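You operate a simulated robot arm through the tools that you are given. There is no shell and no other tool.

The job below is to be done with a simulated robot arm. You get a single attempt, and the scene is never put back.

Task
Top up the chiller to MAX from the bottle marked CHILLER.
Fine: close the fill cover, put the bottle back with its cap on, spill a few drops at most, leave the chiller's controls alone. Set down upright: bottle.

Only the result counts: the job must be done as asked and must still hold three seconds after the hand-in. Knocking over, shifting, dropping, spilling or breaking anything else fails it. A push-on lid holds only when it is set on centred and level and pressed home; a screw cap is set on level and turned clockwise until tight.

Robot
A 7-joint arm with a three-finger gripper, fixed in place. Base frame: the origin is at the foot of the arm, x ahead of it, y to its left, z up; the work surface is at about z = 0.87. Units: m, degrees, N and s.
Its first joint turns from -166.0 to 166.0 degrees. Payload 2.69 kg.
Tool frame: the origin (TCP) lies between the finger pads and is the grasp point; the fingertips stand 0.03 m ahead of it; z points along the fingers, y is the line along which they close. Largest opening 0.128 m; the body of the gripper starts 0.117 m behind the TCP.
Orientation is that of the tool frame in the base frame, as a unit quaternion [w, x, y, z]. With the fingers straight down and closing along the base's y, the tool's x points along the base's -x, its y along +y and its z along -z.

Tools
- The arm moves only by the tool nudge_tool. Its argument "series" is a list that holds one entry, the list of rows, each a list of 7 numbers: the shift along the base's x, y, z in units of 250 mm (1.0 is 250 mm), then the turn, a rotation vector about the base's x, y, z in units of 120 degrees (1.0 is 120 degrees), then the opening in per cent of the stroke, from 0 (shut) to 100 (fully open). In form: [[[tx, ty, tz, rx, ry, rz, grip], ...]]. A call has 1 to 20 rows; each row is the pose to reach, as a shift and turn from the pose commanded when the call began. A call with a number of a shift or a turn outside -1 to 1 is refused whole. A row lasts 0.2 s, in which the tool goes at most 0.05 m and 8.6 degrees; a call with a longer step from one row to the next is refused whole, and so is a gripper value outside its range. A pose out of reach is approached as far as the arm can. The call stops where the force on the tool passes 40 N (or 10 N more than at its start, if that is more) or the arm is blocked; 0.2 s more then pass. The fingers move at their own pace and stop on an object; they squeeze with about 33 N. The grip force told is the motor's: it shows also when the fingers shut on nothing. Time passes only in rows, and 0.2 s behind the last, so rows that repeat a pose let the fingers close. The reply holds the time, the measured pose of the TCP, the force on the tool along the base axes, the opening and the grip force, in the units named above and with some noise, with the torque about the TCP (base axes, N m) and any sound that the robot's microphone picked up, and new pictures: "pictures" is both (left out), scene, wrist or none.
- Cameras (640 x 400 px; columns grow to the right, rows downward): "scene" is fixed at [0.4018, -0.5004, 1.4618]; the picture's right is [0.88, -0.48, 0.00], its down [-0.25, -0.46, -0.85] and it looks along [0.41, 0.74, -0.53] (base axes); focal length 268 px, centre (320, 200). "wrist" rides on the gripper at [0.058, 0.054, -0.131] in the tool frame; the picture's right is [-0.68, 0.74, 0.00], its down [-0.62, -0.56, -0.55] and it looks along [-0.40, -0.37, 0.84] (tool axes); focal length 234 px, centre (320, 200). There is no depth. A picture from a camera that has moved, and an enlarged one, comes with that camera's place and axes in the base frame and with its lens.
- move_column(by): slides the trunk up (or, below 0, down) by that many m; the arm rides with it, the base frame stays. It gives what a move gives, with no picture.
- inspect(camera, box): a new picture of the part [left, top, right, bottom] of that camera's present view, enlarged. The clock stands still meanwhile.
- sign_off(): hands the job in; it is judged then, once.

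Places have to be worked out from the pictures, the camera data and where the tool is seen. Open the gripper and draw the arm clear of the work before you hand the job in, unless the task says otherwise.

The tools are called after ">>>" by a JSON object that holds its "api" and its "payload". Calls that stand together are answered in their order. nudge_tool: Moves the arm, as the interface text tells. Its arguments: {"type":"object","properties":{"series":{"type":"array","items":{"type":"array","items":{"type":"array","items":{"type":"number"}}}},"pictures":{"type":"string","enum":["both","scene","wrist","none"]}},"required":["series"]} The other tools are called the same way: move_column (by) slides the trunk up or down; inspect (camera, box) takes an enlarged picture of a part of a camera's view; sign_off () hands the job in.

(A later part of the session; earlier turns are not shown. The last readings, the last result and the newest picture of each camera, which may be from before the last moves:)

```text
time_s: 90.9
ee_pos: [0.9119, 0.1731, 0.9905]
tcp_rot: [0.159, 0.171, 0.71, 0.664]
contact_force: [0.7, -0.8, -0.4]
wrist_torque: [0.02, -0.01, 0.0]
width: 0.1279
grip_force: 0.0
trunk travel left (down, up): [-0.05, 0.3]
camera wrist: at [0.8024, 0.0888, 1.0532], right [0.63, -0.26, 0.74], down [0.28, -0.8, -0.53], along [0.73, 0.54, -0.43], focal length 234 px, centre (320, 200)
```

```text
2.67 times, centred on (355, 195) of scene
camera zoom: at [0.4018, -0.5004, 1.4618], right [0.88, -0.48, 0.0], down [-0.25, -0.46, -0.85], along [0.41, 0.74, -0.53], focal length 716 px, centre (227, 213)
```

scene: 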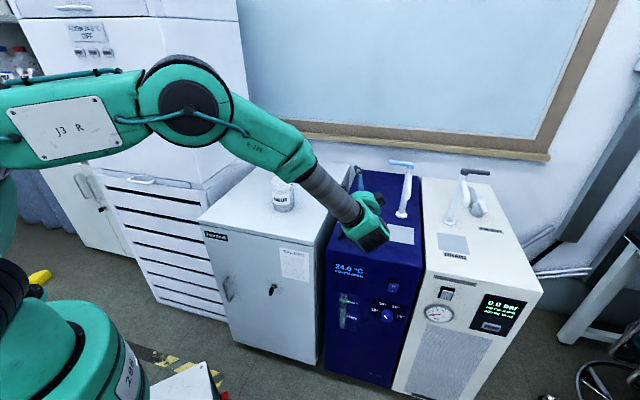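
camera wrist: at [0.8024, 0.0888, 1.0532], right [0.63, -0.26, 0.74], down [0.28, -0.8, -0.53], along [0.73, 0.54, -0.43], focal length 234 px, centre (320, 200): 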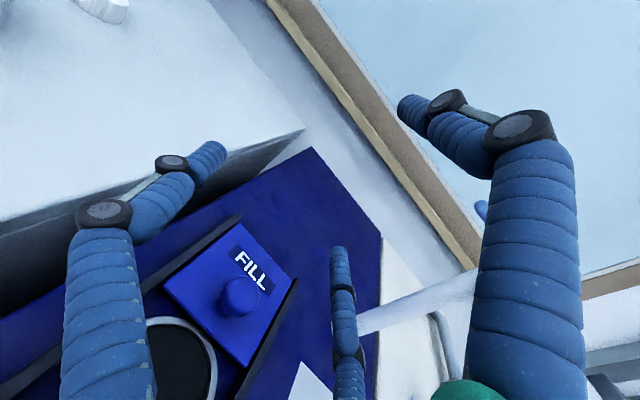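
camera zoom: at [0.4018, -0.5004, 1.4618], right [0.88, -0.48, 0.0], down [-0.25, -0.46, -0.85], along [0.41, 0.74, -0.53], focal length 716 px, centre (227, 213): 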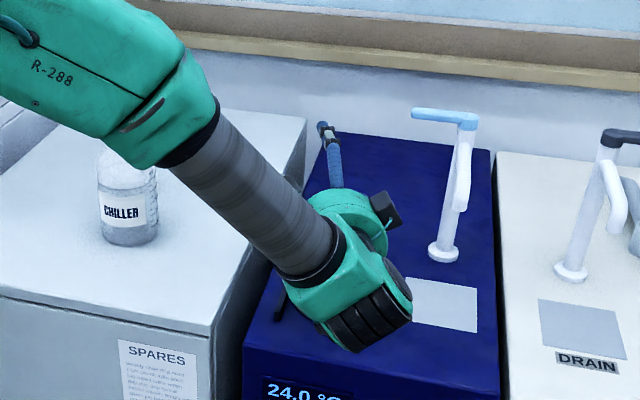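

The whole tilt to 86° was reached exactly without flags, so pouring with this heading works. I retrace the same path back to above the bottle.

>>> {"api": "nudge_tool", "payload": {"series": [[[0.002, 0.004, -0.02, -0.0446, 0.0227, 0, 100], [0.003, 0.006, -0.02, -0.104, 0.053, 0, 100], [0.002, 0.005, 0, -0.1634, 0.0833, 0, 100], [-0.004, -0.004, 0.06, -0.2228, 0.1135, 0, 100], [-0.012, -0.024, 0.12, -0.2822, 0.1438, 0, 100], [-0.024, -0.044, 0.18, -0.3416, 0.1741, 0, 100], [-0.036, -0.068, 0.24, -0.401, 0.2043, 0, 100], [-0.048, -0.092, 0.3, -0.4604, 0.2346, 0, 100], [-0.06, -0.116, 0.34, -0.5198, 0.2649, 0, 100], [-0.072, -0.14, 0.38, -0.5792, 0.2951, 0, 100], [-0.084, -0.164, 0.428, -0.6386, 0.3254, 0, 100], [-0.108, -0.136, 0.478, -0.6386, 0.3254, 0, 100], [-0.192, -0.036, 0.568, -0.6386, 0.3254, 0, 100], [-0.298, 0.094, 0.648, -0.6386, 0.3254, 0, 100], [-0.404, 0.224, 0.728, -0.6386, 0.3254, 0, 100], [-0.51, 0.354, 0.808, -0.6386, 0.3254, 0, 100], [-0.616, 0.484, 0.868, -0.6386, 0.3254, 0, 100], [-0.722, 0.614, 0.908, -0.6386, 0.3254, 0, 100], [-0.828, 0.744, 0.928, -0.6386, 0.3254, 0, 100], [-0.828, 0.744, 0.928, -0.6386, 0.3254, 0, 100]]]}}

>>> {"api": "inspect", "payload": {"camera": "wrist", "box": [220, 40, 420, 200]}}

>>> {"api": "inspect", "payload": {"camera": "scene", "box": [240, 140, 320, 230]}}

```text
time_s: 95.1
ee_pos: [0.7084, 0.3611, 1.2198]
tcp_rot: [0.0, 0.234, 0.972, 0.0]
contact_force: [0.1, 0.6, 0.7]
wrist_torque: [-0.02, -0.04, 0.02]
width: 0.1279
grip_force: 0.0
trunk travel left (down, up): [-0.05, 0.3]
camera wrist: at [0.6801, 0.4362, 1.3507], right [0.94, 0.35, 0.0], down [0.29, -0.78, 0.55], along [0.19, -0.51, -0.84], focal length 234 px, centre (320, 200)
```

scene: 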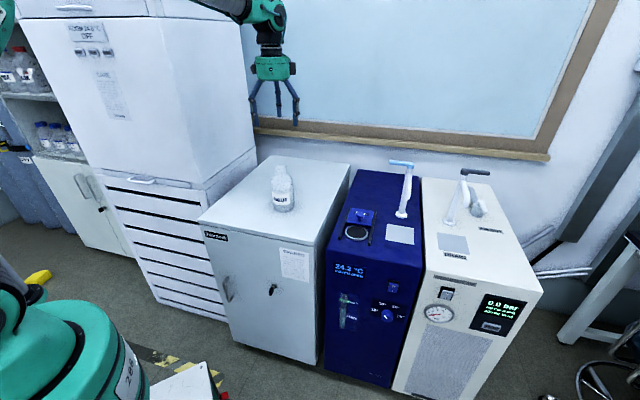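
wrist: 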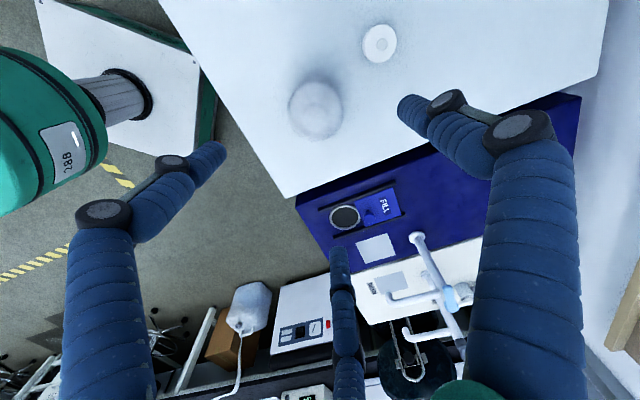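

```text
2.50 times, centred on (320, 120) of wrist
camera zoom: at [0.6801, 0.4362, 1.3507], right [0.94, 0.35, 0.0], down [0.29, -0.78, 0.55], along [0.19, -0.51, -0.84], focal length 585 px, centre (320, 400)
```

zoom: 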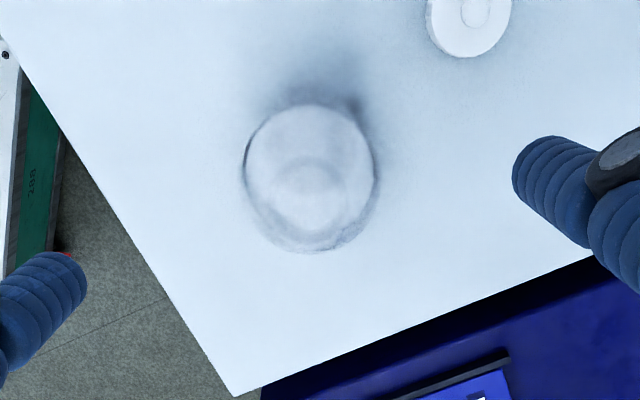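

```text
4.44 times, centred on (280, 185) of scene
camera zoom: at [0.4018, -0.5004, 1.4618], right [0.88, -0.48, 0.0], down [-0.25, -0.46, -0.85], along [0.41, 0.74, -0.53], focal length 1193 px, centre (498, 267)
```

zoom: 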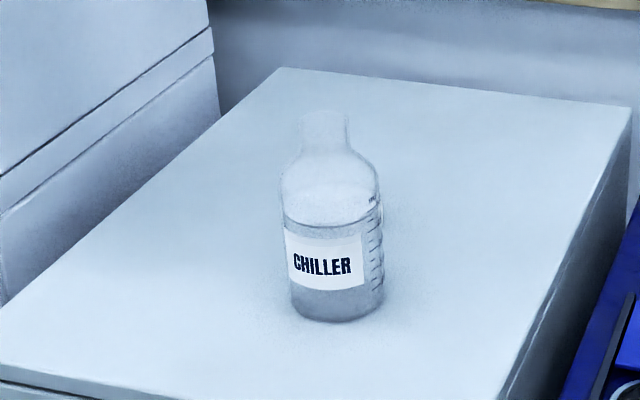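

The bottle is centred below at about (0.705, 0.359). I lower the open hand straight down over it to TCP z ≈ 0.978 (fingertips about 8 cm above the cabinet top).

>>> {"api": "nudge_tool", "payload": {"series": [[[-0.004, -0.004, -0.18, 0, 0, 0, 100], [-0.006, -0.006, -0.36, 0, 0, 0, 100], [-0.006, -0.006, -0.54, 0, 0, 0, 100], [-0.006, -0.006, -0.72, 0, 0, 0, 100], [-0.006, -0.006, -0.86, 0, 0, 0, 100], [-0.006, -0.006, -0.966, 0, 0, 0, 100], [-0.006, -0.006, -0.966, 0, 0, 0, 100]]]}}

>>> {"api": "inspect", "payload": {"camera": "scene", "box": [240, 140, 320, 230]}}

>>> {"api": "inspect", "payload": {"camera": "wrist", "box": [220, 60, 420, 280]}}

```text
time_s: 96.7
ee_pos: [0.7043, 0.3572, 0.9797]
tcp_rot: [0.0, 0.233, 0.972, 0.001]
contact_force: [0.4, 0.2, 0.0]
wrist_torque: [0.01, 0.02, 0.0]
width: 0.1281
grip_force: 0.0
trunk travel left (down, up): [-0.05, 0.3]
camera wrist: at [0.6773, 0.4328, 1.1101], right [0.94, 0.35, 0.0], down [0.29, -0.78, 0.55], along [0.19, -0.51, -0.84], focal length 234 px, centre (320, 200)
```

scene: 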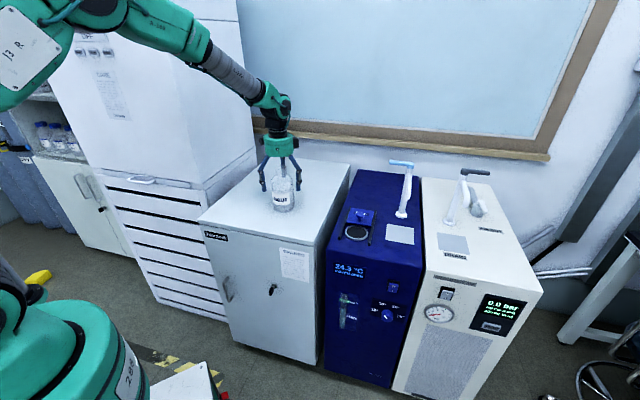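
wrist: 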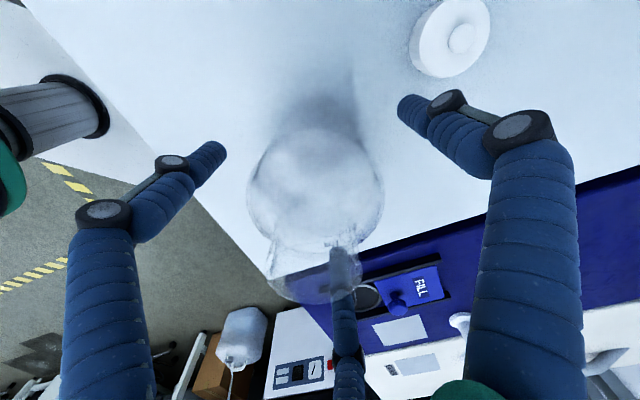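

```text
4.44 times, centred on (280, 185) of scene
camera zoom: at [0.4018, -0.5004, 1.4618], right [0.88, -0.48, 0.0], down [-0.25, -0.46, -0.85], along [0.41, 0.74, -0.53], focal length 1193 px, centre (498, 267)
```

zoom: 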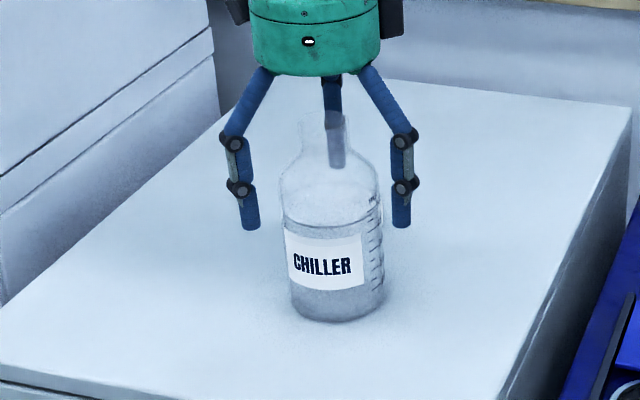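

```text
1.82 times, centred on (320, 170) of wrist
camera zoom: at [0.6773, 0.4328, 1.1101], right [0.94, 0.35, 0.0], down [0.29, -0.78, 0.55], along [0.19, -0.51, -0.84], focal length 426 px, centre (320, 254)
```

zoom: 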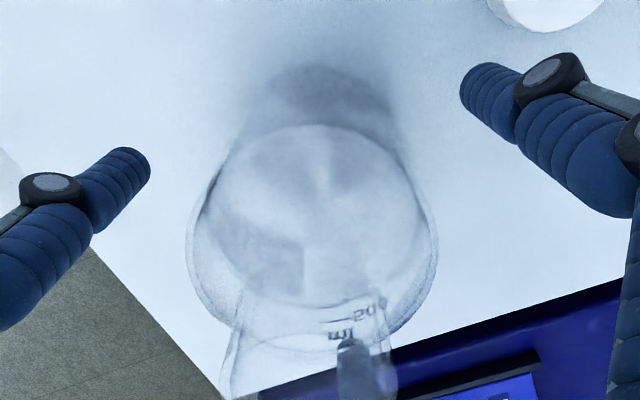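

The bottle stands well between the three fingers with its mouth clear of the palm. I close the grip on the body.

>>> {"api": "nudge_tool", "payload": {"series": [[[0, 0, 0, 0, 0, 0, 80], [0, 0, 0, 0, 0, 0, 70], [0, 0, 0, 0, 0, 0, 0], [0, 0, 0, 0, 0, 0, 0], [0, 0, 0, 0, 0, 0, 0]]]}}

>>> {"api": "inspect", "payload": {"camera": "scene", "box": [240, 140, 320, 230]}}

```text
time_s: 97.9
ee_pos: [0.7046, 0.3568, 0.9801]
tcp_rot: [-0.001, 0.233, 0.972, 0.0]
contact_force: [-1.2, -3.1, 3.4]
wrist_torque: [-0.31, 0.3, 0.0]
width: 0.0842
grip_force: 32.7
trunk travel left (down, up): [-0.05, 0.3]
camera wrist: at [0.677, 0.4326, 1.1108], right [0.94, 0.35, 0.0], down [0.29, -0.78, 0.55], along [0.19, -0.51, -0.84], focal length 234 px, centre (320, 200)
```

scene: 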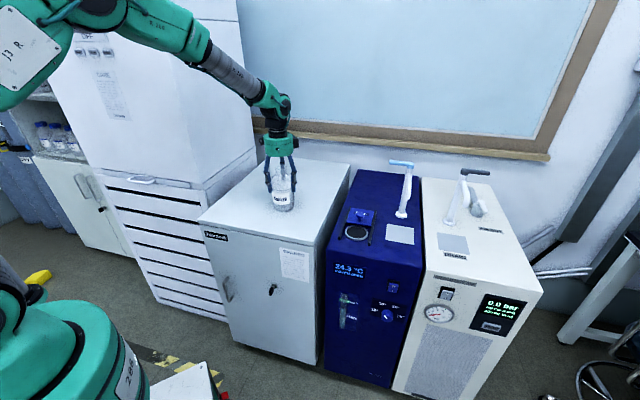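
wrist: 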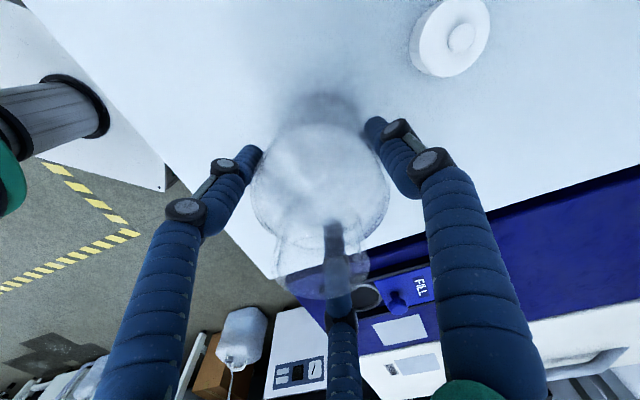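

```text
4.44 times, centred on (280, 185) of scene
camera zoom: at [0.4018, -0.5004, 1.4618], right [0.88, -0.48, 0.0], down [-0.25, -0.46, -0.85], along [0.41, 0.74, -0.53], focal length 1193 px, centre (498, 267)
```

zoom: 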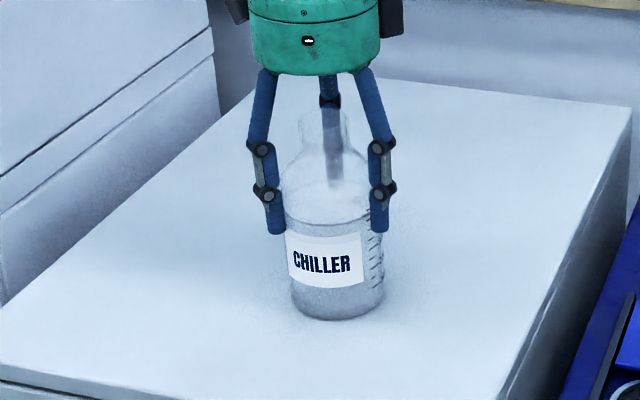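

The grip holds at 0.0842 m, the body's true diameter. I lift the bottle 3 cm and check weight and seating.

>>> {"api": "nudge_tool", "payload": {"series": [[[0, 0, 0.03, 0, 0, 0, 0], [0, 0, 0.07, 0, 0, 0, 0], [0, 0, 0.12, 0, 0, 0, 0], [0, 0, 0.12, 0, 0, 0, 0]]]}}

>>> {"api": "inspect", "payload": {"camera": "scene", "box": [240, 140, 320, 230]}}

```text
time_s: 98.9
ee_pos: [0.7045, 0.3575, 1.0101]
tcp_rot: [0.001, 0.234, 0.972, -0.001]
contact_force: [-0.5, 0.1, -7.3]
wrist_torque: [0.02, -0.02, -0.02]
width: 0.0838
grip_force: 32.9
trunk travel left (down, up): [-0.05, 0.3]
camera wrist: at [0.6759, 0.4332, 1.1409], right [0.94, 0.35, 0.0], down [0.29, -0.78, 0.55], along [0.19, -0.51, -0.84], focal length 234 px, centre (320, 200)
```

scene: 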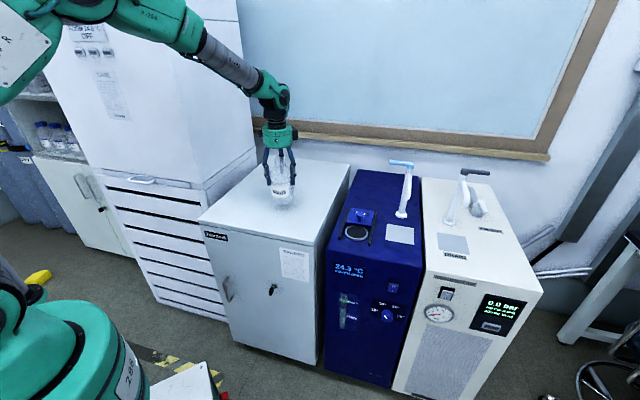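
wrist: 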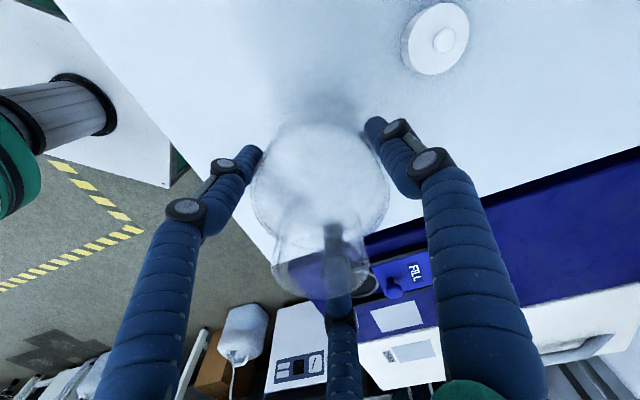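

```text
4.44 times, centred on (280, 185) of scene
camera zoom: at [0.4018, -0.5004, 1.4618], right [0.88, -0.48, 0.0], down [-0.25, -0.46, -0.85], along [0.41, 0.74, -0.53], focal length 1193 px, centre (498, 267)
```

zoom: 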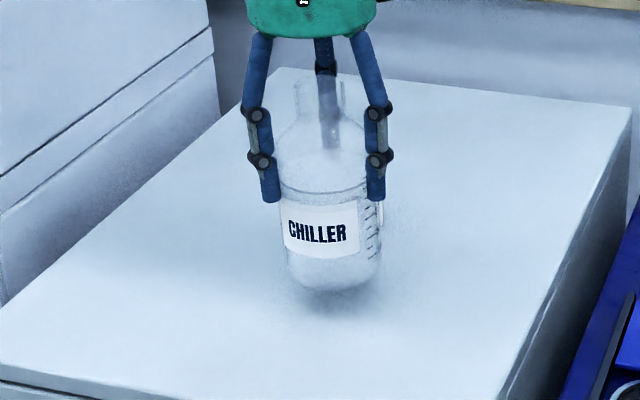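

The bottle hangs straight (7.3 N, no torque). I raise it, carry it over to the filler hole upright, and tilt it to 48°, which should still be short of pouring.

>>> {"api": "nudge_tool", "payload": {"series": [[[0, 0, 0.15, 0, 0, 0, 0], [0.03, -0.04, 0.3, 0, 0, 0, 0], [0.1, -0.13, 0.38, 0, 0, 0, 0], [0.2, -0.25, 0.38, 0, 0, 0, 0], [0.3, -0.375, 0.38, 0, 0, 0, 0], [0.4, -0.5, 0.38, 0, 0, 0, 0], [0.5, -0.625, 0.38, 0, 0, 0, 0], [0.6, -0.75, 0.38, 0, 0, 0, 0], [0.7, -0.85, 0.38, 0, 0, 0, 0], [0.762, -0.881, 0.36, 0, 0, 0, 0], [0.774, -0.857, 0.32, 0.0446, -0.0227, 0, 0], [0.784, -0.837, 0.28, 0.0891, -0.0454, 0, 0], [0.792, -0.821, 0.24, 0.1337, -0.0681, 0, 0], [0.8, -0.805, 0.2, 0.1782, -0.0908, 0, 0], [0.808, -0.789, 0.16, 0.2228, -0.1135, 0, 0], [0.818, -0.771, 0.112, 0.2673, -0.1362, 0, 0], [0.826, -0.755, 0.064, 0.3119, -0.1589, 0, 0], [0.834, -0.741, 0.016, 0.3564, -0.1816, 0, 0], [0.834, -0.741, 0.016, 0.3564, -0.1816, 0, 0]]]}}

>>> {"api": "inspect", "payload": {"camera": "scene", "box": [300, 130, 430, 260]}}

>>> {"api": "inspect", "payload": {"camera": "wrist", "box": [0, 0, 640, 400]}}

```text
time_s: 102.9
ee_pos: [0.9113, 0.1734, 1.0135]
tcp_rot: [0.095, 0.213, 0.888, 0.395]
contact_force: [0.8, 0.6, -8.0]
wrist_torque: [-0.22, 0.09, 0.02]
width: 0.0841
grip_force: 32.8
trunk travel left (down, up): [-0.05, 0.3]
camera wrist: at [0.8315, 0.1471, 1.1419], right [0.83, 0.13, 0.55], down [0.19, -0.98, -0.05], along [0.53, 0.15, -0.84], focal length 234 px, centre (320, 200)
```

scene: 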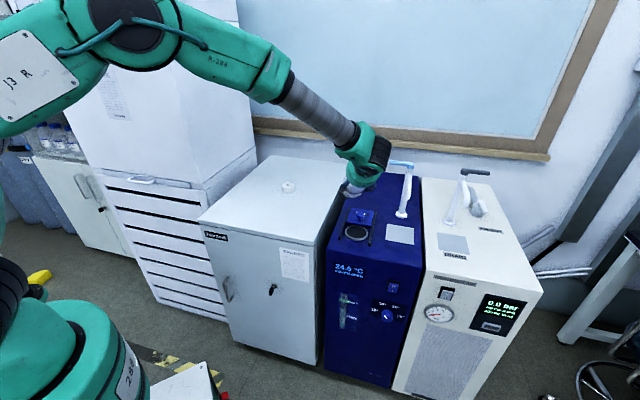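
wrist: 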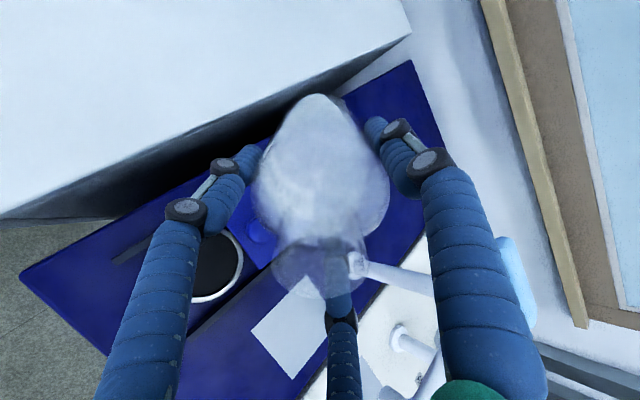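

```text
3.08 times, centred on (365, 195) of scene
camera zoom: at [0.4018, -0.5004, 1.4618], right [0.88, -0.48, 0.0], down [-0.25, -0.46, -0.85], along [0.41, 0.74, -0.53], focal length 826 px, centre (182, 215)
```

zoom: 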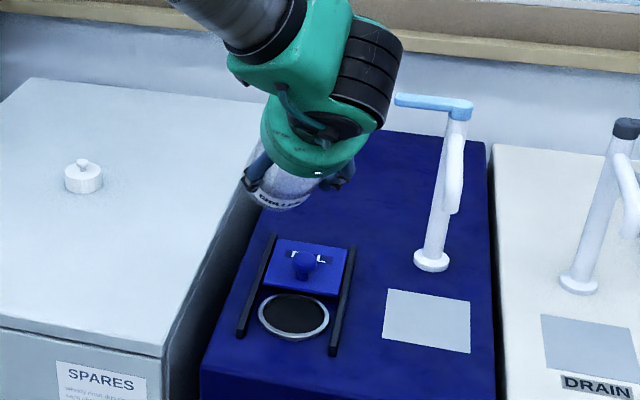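

```text
1.00 times, centred on (320, 200) of wrist (not enlarged: the box is as wide or as high as the picture)
camera zoom: at [0.8315, 0.1471, 1.1419], right [0.83, 0.13, 0.55], down [0.19, -0.98, -0.05], along [0.53, 0.15, -0.84], focal length 234 px, centre (320, 200)
```

zoom: 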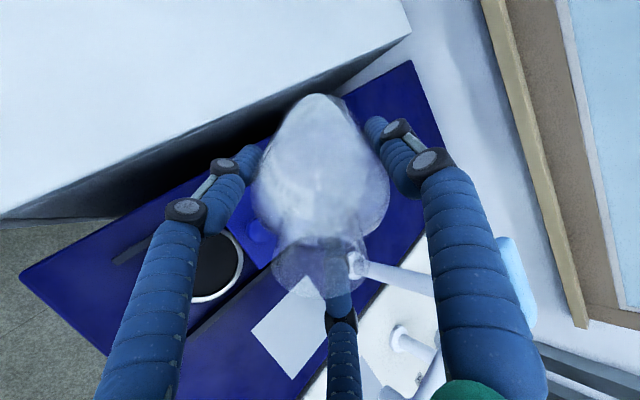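

The bottle is tilted 48° above the hole with no liquid out yet. I zoom in to fix the hole's centre and the gauge reading before pouring.

>>> {"api": "inspect", "payload": {"camera": "wrist", "box": [130, 190, 290, 310]}}

>>> {"api": "inspect", "payload": {"camera": "scene", "box": [332, 286, 372, 336]}}

>>> {"api": "inspect", "payload": {"camera": "scene", "box": [340, 190, 410, 250]}}

```text
3.33 times, centred on (210, 250) of wrist
camera zoom: at [0.8315, 0.1471, 1.1419], right [0.83, 0.13, 0.55], down [0.19, -0.98, -0.05], along [0.53, 0.15, -0.84], focal length 781 px, centre (687, 33)
```

zoom: 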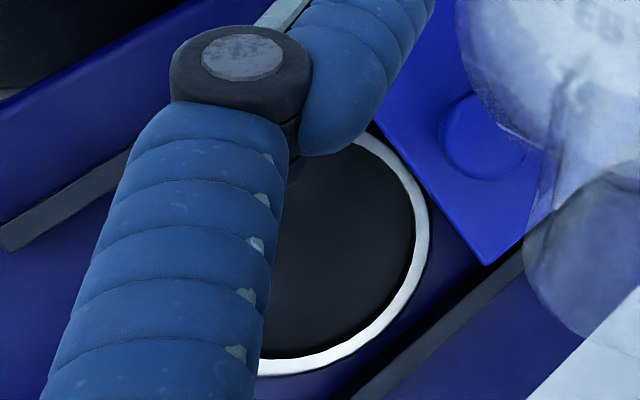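

```text
8.00 times, centred on (352, 311) of scene
camera zoom: at [0.4018, -0.5004, 1.4618], right [0.88, -0.48, 0.0], down [-0.25, -0.46, -0.85], along [0.41, 0.74, -0.53], focal length 2147 px, centre (64, -688)
```

zoom: 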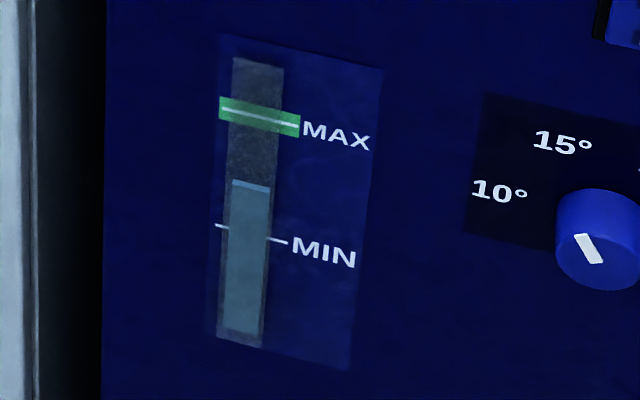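

```text
6.67 times, centred on (375, 220) of scene
camera zoom: at [0.4018, -0.5004, 1.4618], right [0.88, -0.48, 0.0], down [-0.25, -0.46, -0.85], along [0.41, 0.74, -0.53], focal length 1789 px, centre (-47, 67)
```

zoom: 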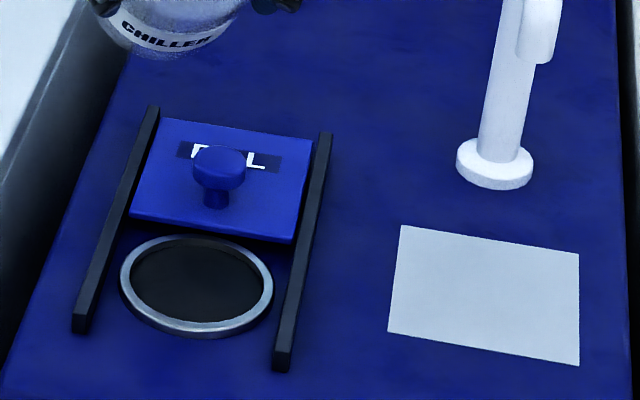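

The hole centre is at about (0.879, 0.099), the lip will hang about 2 cm before its centre, and the gauge still shows its start level. I tilt on to 60° while lowering the lip to z ≈ 0.995.

>>> {"api": "nudge_tool", "payload": {"series": [[[0.008, 0.004, -0.036, 0.0297, -0.0151, 0, 0], [0.015, 0.006, -0.091, 0.0594, -0.0303, 0, 0], [0.017, 0.01, -0.133, 0.0891, -0.0454, 0, 0], [0.017, 0.01, -0.133, 0.0891, -0.0454, 0, 0]]], "pictures": "scene"}}

>>> {"api": "inspect", "payload": {"camera": "scene", "box": [320, 160, 420, 250]}}

>>> {"api": "inspect", "payload": {"camera": "wrist", "box": [150, 80, 450, 320]}}

```text
time_s: 103.9
ee_pos: [0.9185, 0.1751, 0.9806]
tcp_rot: [0.116, 0.202, 0.842, 0.486]
contact_force: [0.5, -0.4, -7.9]
wrist_torque: [-0.23, 0.15, 0.03]
width: 0.084
grip_force: 33.7
trunk travel left (down, up): [-0.05, 0.3]
```

scene: 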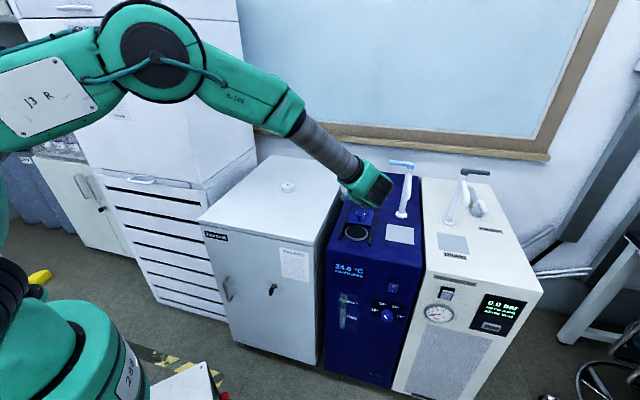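

```text
4.44 times, centred on (370, 205) of scene
camera zoom: at [0.4018, -0.5004, 1.4618], right [0.88, -0.48, 0.0], down [-0.25, -0.46, -0.85], along [0.41, 0.74, -0.53], focal length 1193 px, centre (98, 178)
```

zoom: 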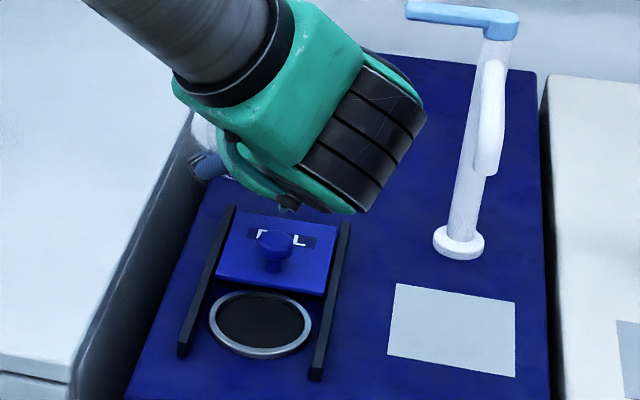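

```text
1.67 times, centred on (300, 200) of wrist
camera zoom: at [0.8262, 0.1267, 1.0931], right [0.77, 0.02, 0.64], down [0.2, -0.95, -0.22], along [0.6, 0.3, -0.74], focal length 390 px, centre (353, 200)
```

zoom: 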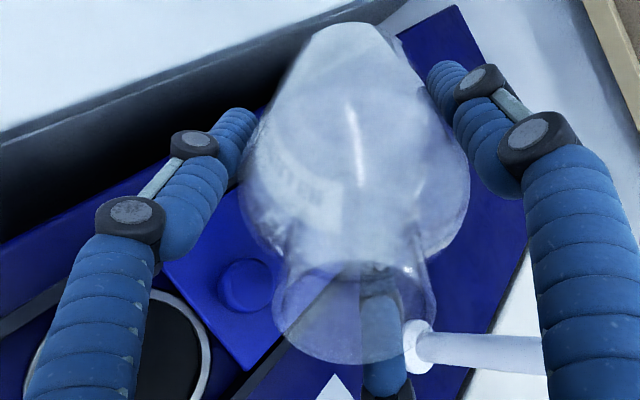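

The mouth sits where predicted, above the hole. I tilt in 2° steps to 66°, then check force and gauge.

>>> {"api": "nudge_tool", "payload": {"series": [[[0.001, 0.002, -0.011, 0.0149, -0.0076, 0, 0], [0.002, 0.003, -0.022, 0.0297, -0.0151, 0, 0], [0.002, 0.004, -0.038, 0.0446, -0.0227, 0, 0], [0.002, 0.004, -0.038, 0.0446, -0.0227, 0, 0]]], "pictures": "scene"}}

>>> {"api": "inspect", "payload": {"camera": "scene", "box": [332, 286, 372, 336]}}

>>> {"api": "inspect", "payload": {"camera": "scene", "box": [340, 190, 410, 250]}}

>>> {"api": "inspect", "payload": {"camera": "wrist", "box": [150, 80, 450, 320]}}

```text
time_s: 104.9
ee_pos: [0.9172, 0.1756, 0.9726]
tcp_rot: [0.128, 0.196, 0.816, 0.53]
contact_force: [0.2, 0.3, -8.1]
wrist_torque: [-0.26, 0.11, -0.02]
width: 0.0842
grip_force: 33.5
trunk travel left (down, up): [-0.05, 0.3]
```

scene: 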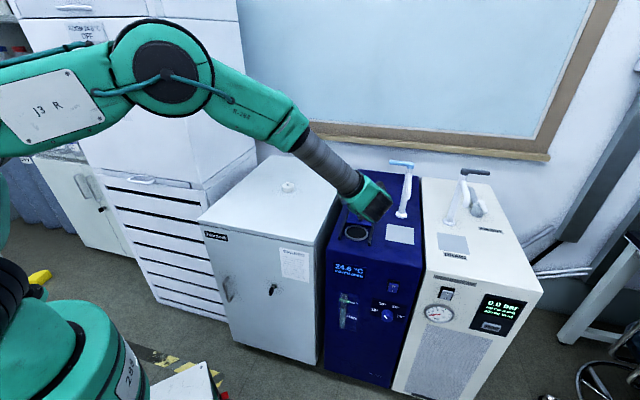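

```text
8.00 times, centred on (352, 311) of scene
camera zoom: at [0.4018, -0.5004, 1.4618], right [0.88, -0.48, 0.0], down [-0.25, -0.46, -0.85], along [0.41, 0.74, -0.53], focal length 2147 px, centre (64, -688)
```

zoom: 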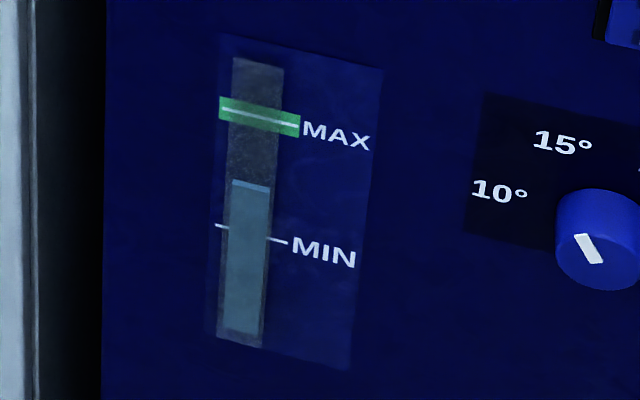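

```text
6.67 times, centred on (375, 220) of scene
camera zoom: at [0.4018, -0.5004, 1.4618], right [0.88, -0.48, 0.0], down [-0.25, -0.46, -0.85], along [0.41, 0.74, -0.53], focal length 1789 px, centre (-47, 67)
```

zoom: 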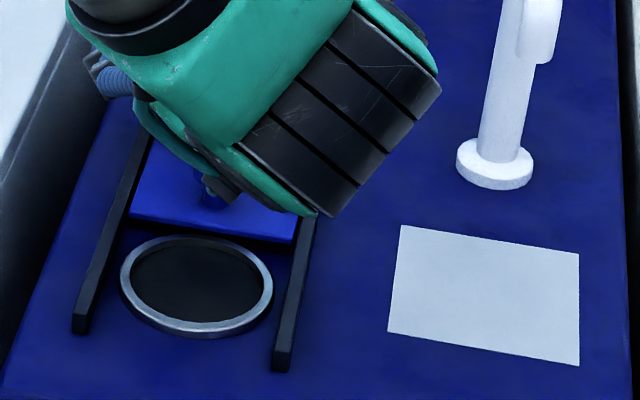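

```text
1.67 times, centred on (300, 200) of wrist
camera zoom: at [0.8205, 0.1174, 1.0743], right [0.74, -0.04, 0.67], down [0.22, -0.93, -0.29], along [0.64, 0.36, -0.68], focal length 390 px, centre (353, 200)
```

zoom: 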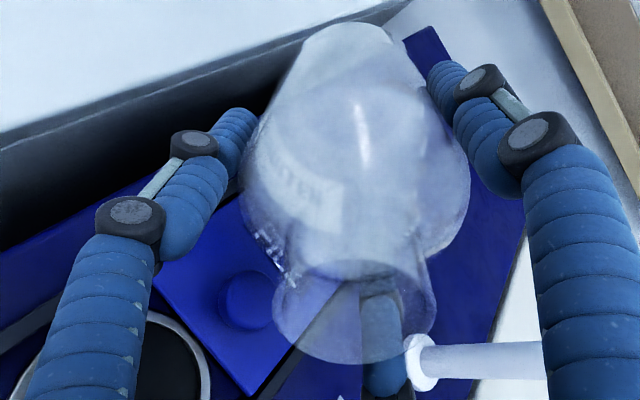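

No pouring yet at 66°. I go on to 69° in 1° steps.

>>> {"api": "nudge_tool", "payload": {"series": [[[0, 0, -0.009, 0.0074, -0.0038, 0, 0], [0, 0, -0.018, 0.0149, -0.0076, 0, 0], [0, 0.001, -0.023, 0.0223, -0.0114, 0, 0], [0, 0.001, -0.023, 0.0223, -0.0114, 0, 0]]], "pictures": "none"}}

>>> {"api": "inspect", "payload": {"camera": "scene", "box": [332, 286, 372, 336]}}

>>> {"api": "inspect", "payload": {"camera": "scene", "box": [340, 190, 410, 250]}}

>>> {"api": "inspect", "payload": {"camera": "wrist", "box": [150, 80, 450, 320]}}

```text
time_s: 105.9
ee_pos: [0.9176, 0.1788, 0.9652]
tcp_rot: [0.133, 0.193, 0.801, 0.551]
contact_force: [-0.1, 0.1, -7.1]
wrist_torque: [-0.25, 0.13, 0.01]
width: 0.0842
grip_force: 33.4
trunk travel left (down, up): [-0.05, 0.3]
```

```text
8.00 times, centred on (352, 311) of scene
camera zoom: at [0.4018, -0.5004, 1.4618], right [0.88, -0.48, 0.0], down [-0.25, -0.46, -0.85], along [0.41, 0.74, -0.53], focal length 2147 px, centre (64, -688)
```

zoom: 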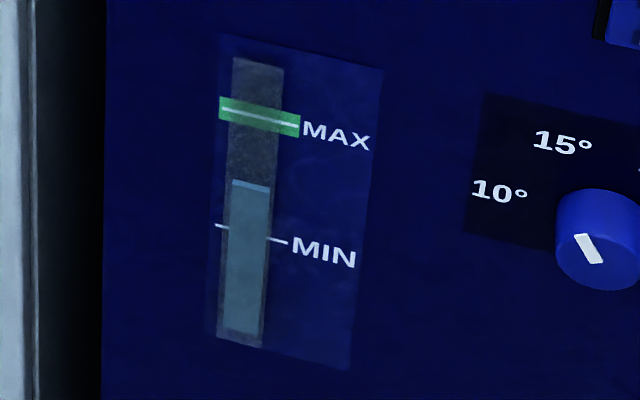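

```text
6.67 times, centred on (375, 220) of scene
camera zoom: at [0.4018, -0.5004, 1.4618], right [0.88, -0.48, 0.0], down [-0.25, -0.46, -0.85], along [0.41, 0.74, -0.53], focal length 1789 px, centre (-47, 67)
```

zoom: 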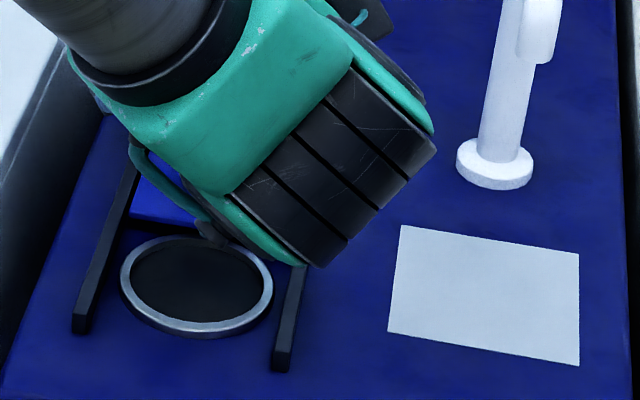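

```text
1.67 times, centred on (300, 200) of wrist
camera zoom: at [0.8185, 0.1135, 1.0621], right [0.72, -0.07, 0.69], down [0.22, -0.92, -0.33], along [0.65, 0.39, -0.65], focal length 390 px, centre (353, 200)
```

zoom: 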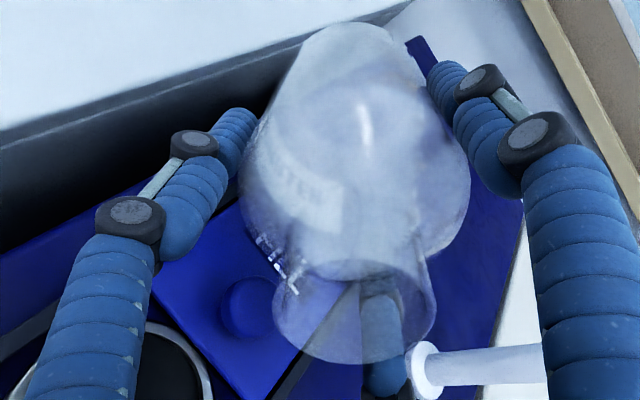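

Still no visible flow at 69°. I continue to 72° in 1° steps.

>>> {"api": "nudge_tool", "payload": {"series": [[[0, 0, -0.004, 0.0074, -0.0038, 0, 0], [0, 0, -0.008, 0.0149, -0.0076, 0, 0], [0, 0, -0.012, 0.0223, -0.0114, 0, 0], [0, 0, -0.012, 0.0223, -0.0114, 0, 0]]], "pictures": "none"}}

>>> {"api": "inspect", "payload": {"camera": "scene", "box": [332, 286, 372, 336]}}

>>> {"api": "inspect", "payload": {"camera": "scene", "box": [340, 190, 410, 250]}}

>>> {"api": "inspect", "payload": {"camera": "wrist", "box": [150, 80, 450, 320]}}

```text
time_s: 106.9
ee_pos: [0.9173, 0.1774, 0.9628]
tcp_rot: [0.137, 0.188, 0.787, 0.571]
contact_force: [-1.1, 0.1, -6.9]
wrist_torque: [-0.24, 0.12, 0.0]
width: 0.0842
grip_force: 33.1
trunk travel left (down, up): [-0.05, 0.3]
```

```text
8.00 times, centred on (352, 311) of scene
camera zoom: at [0.4018, -0.5004, 1.4618], right [0.88, -0.48, 0.0], down [-0.25, -0.46, -0.85], along [0.41, 0.74, -0.53], focal length 2147 px, centre (64, -688)
```

zoom: 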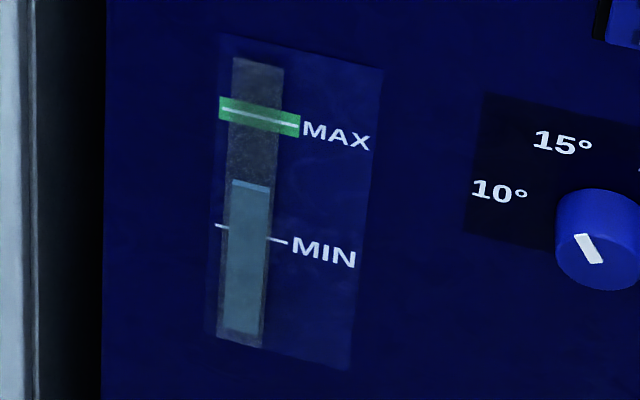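

```text
6.67 times, centred on (375, 220) of scene
camera zoom: at [0.4018, -0.5004, 1.4618], right [0.88, -0.48, 0.0], down [-0.25, -0.46, -0.85], along [0.41, 0.74, -0.53], focal length 1789 px, centre (-47, 67)
```

zoom: 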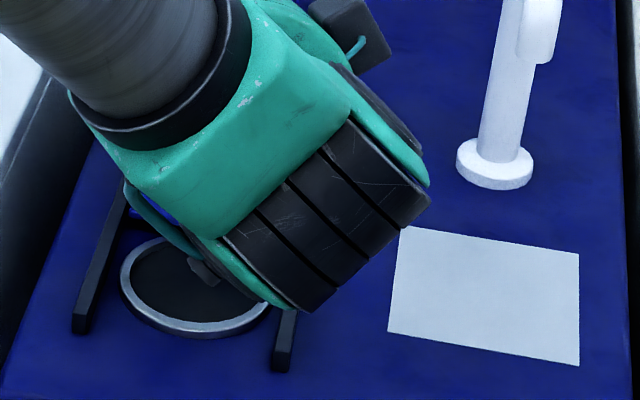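

```text
1.67 times, centred on (300, 200) of wrist
camera zoom: at [0.8155, 0.1092, 1.053], right [0.71, -0.1, 0.7], down [0.23, -0.9, -0.37], along [0.67, 0.42, -0.61], focal length 390 px, centre (353, 200)
```

zoom: 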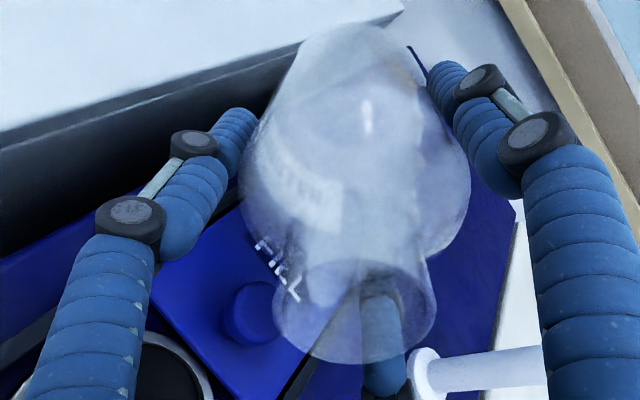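

Still unchanged at 72°. I continue to 74.5°.

>>> {"api": "nudge_tool", "payload": {"series": [[[0, 0, -0.003, 0.0074, -0.0038, 0, 0], [0, 0, -0.005, 0.0149, -0.0076, 0, 0], [0, 0, -0.006, 0.0186, -0.0095, 0, 0], [0, 0, -0.006, 0.0186, -0.0095, 0, 0]]], "pictures": "none"}}

>>> {"api": "inspect", "payload": {"camera": "scene", "box": [332, 286, 372, 336]}}

>>> {"api": "inspect", "payload": {"camera": "scene", "box": [340, 190, 410, 250]}}

>>> {"api": "inspect", "payload": {"camera": "wrist", "box": [150, 80, 450, 320]}}

```text
time_s: 107.9
ee_pos: [0.917, 0.1772, 0.9619]
tcp_rot: [0.141, 0.186, 0.774, 0.589]
contact_force: [0.3, 0.0, -7.5]
wrist_torque: [-0.28, 0.14, 0.01]
width: 0.0841
grip_force: 33.0
trunk travel left (down, up): [-0.05, 0.3]
```

```text
8.00 times, centred on (352, 311) of scene
camera zoom: at [0.4018, -0.5004, 1.4618], right [0.88, -0.48, 0.0], down [-0.25, -0.46, -0.85], along [0.41, 0.74, -0.53], focal length 2147 px, centre (64, -688)
```

zoom: 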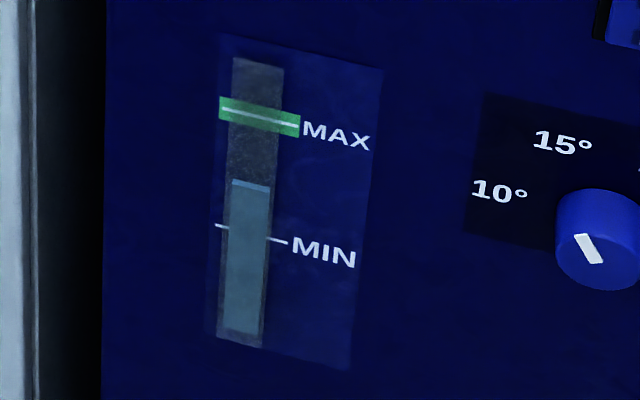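

```text
6.67 times, centred on (375, 220) of scene
camera zoom: at [0.4018, -0.5004, 1.4618], right [0.88, -0.48, 0.0], down [-0.25, -0.46, -0.85], along [0.41, 0.74, -0.53], focal length 1789 px, centre (-47, 67)
```

zoom: 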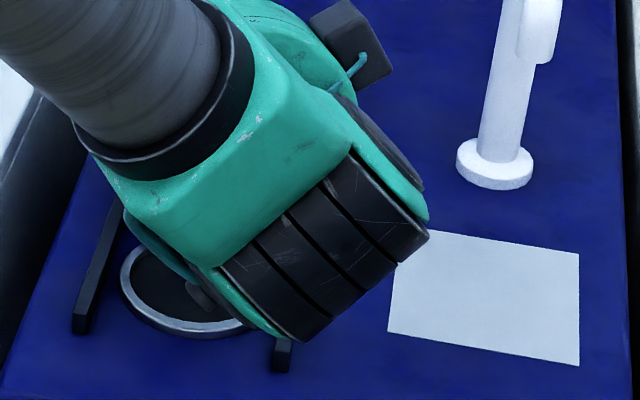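

```text
1.67 times, centred on (300, 200) of wrist
camera zoom: at [0.8145, 0.1055, 1.0477], right [0.69, -0.13, 0.71], down [0.24, -0.89, -0.4], along [0.68, 0.45, -0.58], focal length 390 px, centre (353, 200)
```

zoom: 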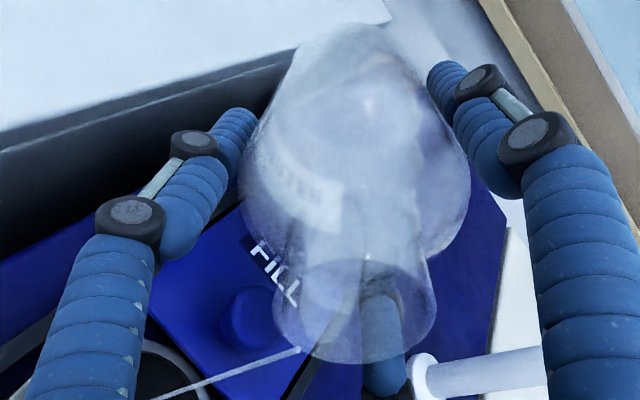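

A thin stream has started from the lip toward the hole at 74.5°. I hold for a short while and look at where it lands and how the gauge moves.

>>> {"api": "nudge_tool", "payload": {"series": [[[0, 0, 0, 0, 0, 0, 0], [0, 0, 0, 0, 0, 0, 0]]], "pictures": "wrist"}}

>>> {"api": "inspect", "payload": {"camera": "wrist", "box": [120, 230, 360, 400]}}

>>> {"api": "inspect", "payload": {"camera": "scene", "box": [332, 286, 372, 336]}}

>>> {"api": "inspect", "payload": {"camera": "scene", "box": [330, 210, 400, 260]}}

```text
time_s: 108.5
ee_pos: [0.9176, 0.1787, 0.9617]
tcp_rot: [0.142, 0.185, 0.774, 0.589]
contact_force: [-0.5, 0.1, -7.2]
wrist_torque: [-0.25, 0.15, -0.01]
width: 0.0842
grip_force: 33.1
trunk travel left (down, up): [-0.05, 0.3]
camera wrist: at [0.8144, 0.1056, 1.0477], right [0.69, -0.13, 0.71], down [0.24, -0.89, -0.4], along [0.68, 0.45, -0.58], focal length 234 px, centre (320, 200)
```

wrist: 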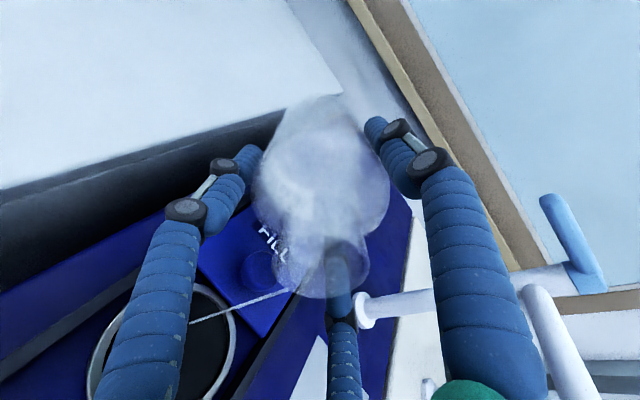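

```text
2.35 times, centred on (240, 315) of wrist
camera zoom: at [0.8144, 0.1056, 1.0477], right [0.69, -0.13, 0.71], down [0.24, -0.89, -0.4], along [0.68, 0.45, -0.58], focal length 551 px, centre (508, -71)
```

zoom: 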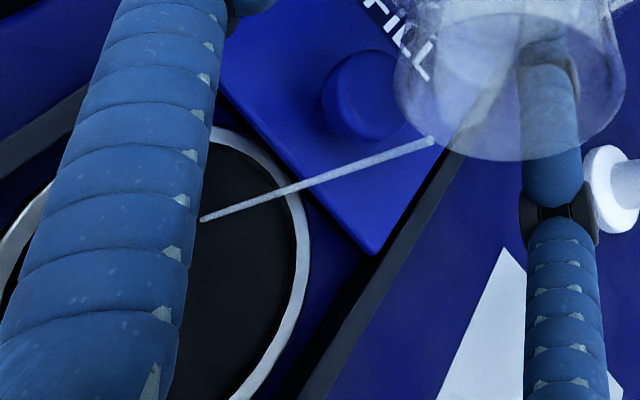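

```text
8.00 times, centred on (352, 311) of scene
camera zoom: at [0.4018, -0.5004, 1.4618], right [0.88, -0.48, 0.0], down [-0.25, -0.46, -0.85], along [0.41, 0.74, -0.53], focal length 2147 px, centre (64, -688)
```

zoom: 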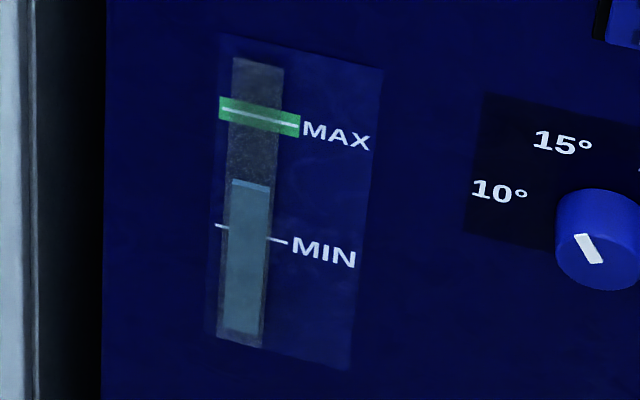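

```text
8.00 times, centred on (365, 235) of scene
camera zoom: at [0.4018, -0.5004, 1.4618], right [0.88, -0.48, 0.0], down [-0.25, -0.46, -0.85], along [0.41, 0.74, -0.53], focal length 2147 px, centre (-40, -80)
```

zoom: 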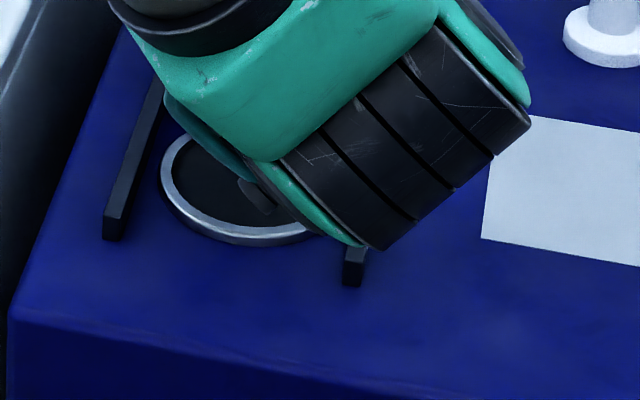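

The stream lands inside the hole. I tilt 2° more and hold for about a second.

>>> {"api": "nudge_tool", "payload": {"series": [[[0, 0, 0, 0.0074, -0.0038, 0, 0], [0, 0, 0, 0.0149, -0.0076, 0, 0], [0, 0, 0, 0.0149, -0.0076, 0, 0], [0, 0, 0, 0.0149, -0.0076, 0, 0], [0, 0, 0, 0.0149, -0.0076, 0, 0]]], "pictures": "none"}}

>>> {"api": "inspect", "payload": {"camera": "wrist", "box": [120, 230, 360, 400]}}

>>> {"api": "inspect", "payload": {"camera": "scene", "box": [332, 286, 372, 336]}}

```text
time_s: 109.7
ee_pos: [0.9161, 0.1775, 0.9611]
tcp_rot: [0.144, 0.183, 0.764, 0.602]
contact_force: [0.6, 0.1, -8.3]
wrist_torque: [-0.29, 0.14, -0.02]
width: 0.0844
grip_force: 33.2
trunk travel left (down, up): [-0.05, 0.3]
```

```text
2.35 times, centred on (240, 315) of wrist
camera zoom: at [0.8119, 0.1029, 1.0438], right [0.68, -0.15, 0.72], down [0.25, -0.87, -0.42], along [0.69, 0.46, -0.56], focal length 551 px, centre (508, -71)
```

zoom: 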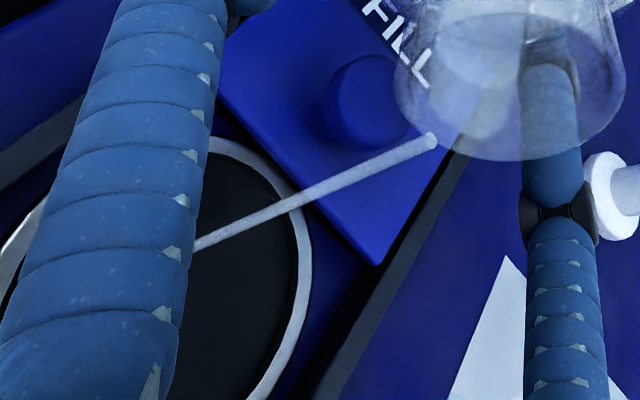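

```text
8.00 times, centred on (352, 311) of scene
camera zoom: at [0.4018, -0.5004, 1.4618], right [0.88, -0.48, 0.0], down [-0.25, -0.46, -0.85], along [0.41, 0.74, -0.53], focal length 2147 px, centre (64, -688)
```

zoom: 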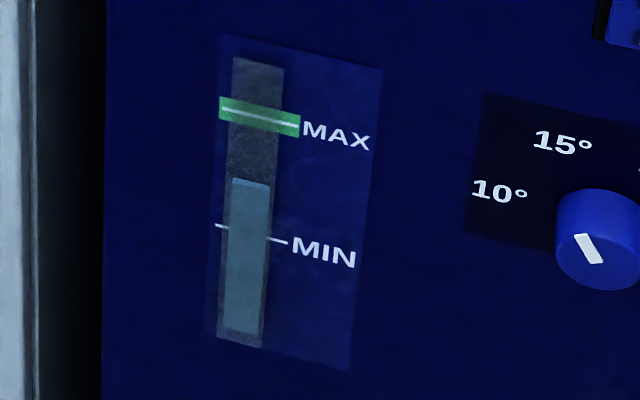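

The stream is thicker and still inside the hole; the gauge rises slowly. I tilt another 3° and hold about 1.5 s.

>>> {"api": "nudge_tool", "payload": {"series": [[[0, 0, 0, 0.0074, -0.0038, 0, 0], [0, 0, 0, 0.0149, -0.0076, 0, 0], [0, 0, 0, 0.0223, -0.0114, 0, 0], [0, 0, 0, 0.0223, -0.0114, 0, 0], [0, 0, 0, 0.0223, -0.0114, 0, 0], [0, 0, 0, 0.0223, -0.0114, 0, 0], [0, 0, 0, 0.0223, -0.0114, 0, 0]]], "pictures": "none"}}

>>> {"api": "inspect", "payload": {"camera": "wrist", "box": [120, 230, 360, 400]}}

>>> {"api": "inspect", "payload": {"camera": "scene", "box": [332, 286, 372, 336]}}

```text
time_s: 111.3
ee_pos: [0.9168, 0.1778, 0.9606]
tcp_rot: [0.149, 0.18, 0.748, 0.621]
contact_force: [0.1, -0.4, -6.7]
wrist_torque: [-0.26, 0.13, 0.03]
width: 0.084
grip_force: 33.0
trunk travel left (down, up): [-0.05, 0.3]
```

```text
2.35 times, centred on (240, 315) of wrist
camera zoom: at [0.8102, 0.0995, 1.0376], right [0.66, -0.19, 0.72], down [0.26, -0.85, -0.46], along [0.7, 0.49, -0.52], focal length 551 px, centre (508, -71)
```

zoom: 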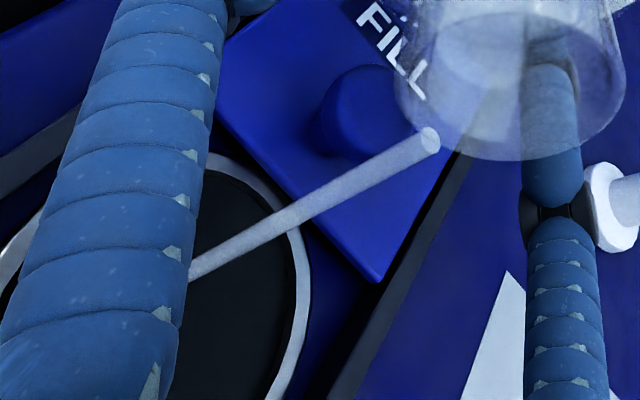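

```text
8.00 times, centred on (352, 311) of scene
camera zoom: at [0.4018, -0.5004, 1.4618], right [0.88, -0.48, 0.0], down [-0.25, -0.46, -0.85], along [0.41, 0.74, -0.53], focal length 2147 px, centre (64, -688)
```

zoom: 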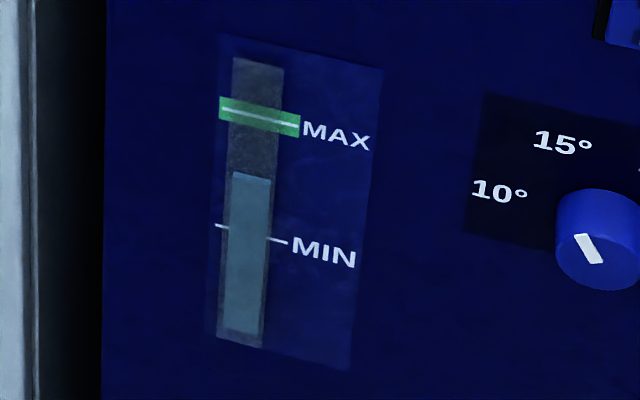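

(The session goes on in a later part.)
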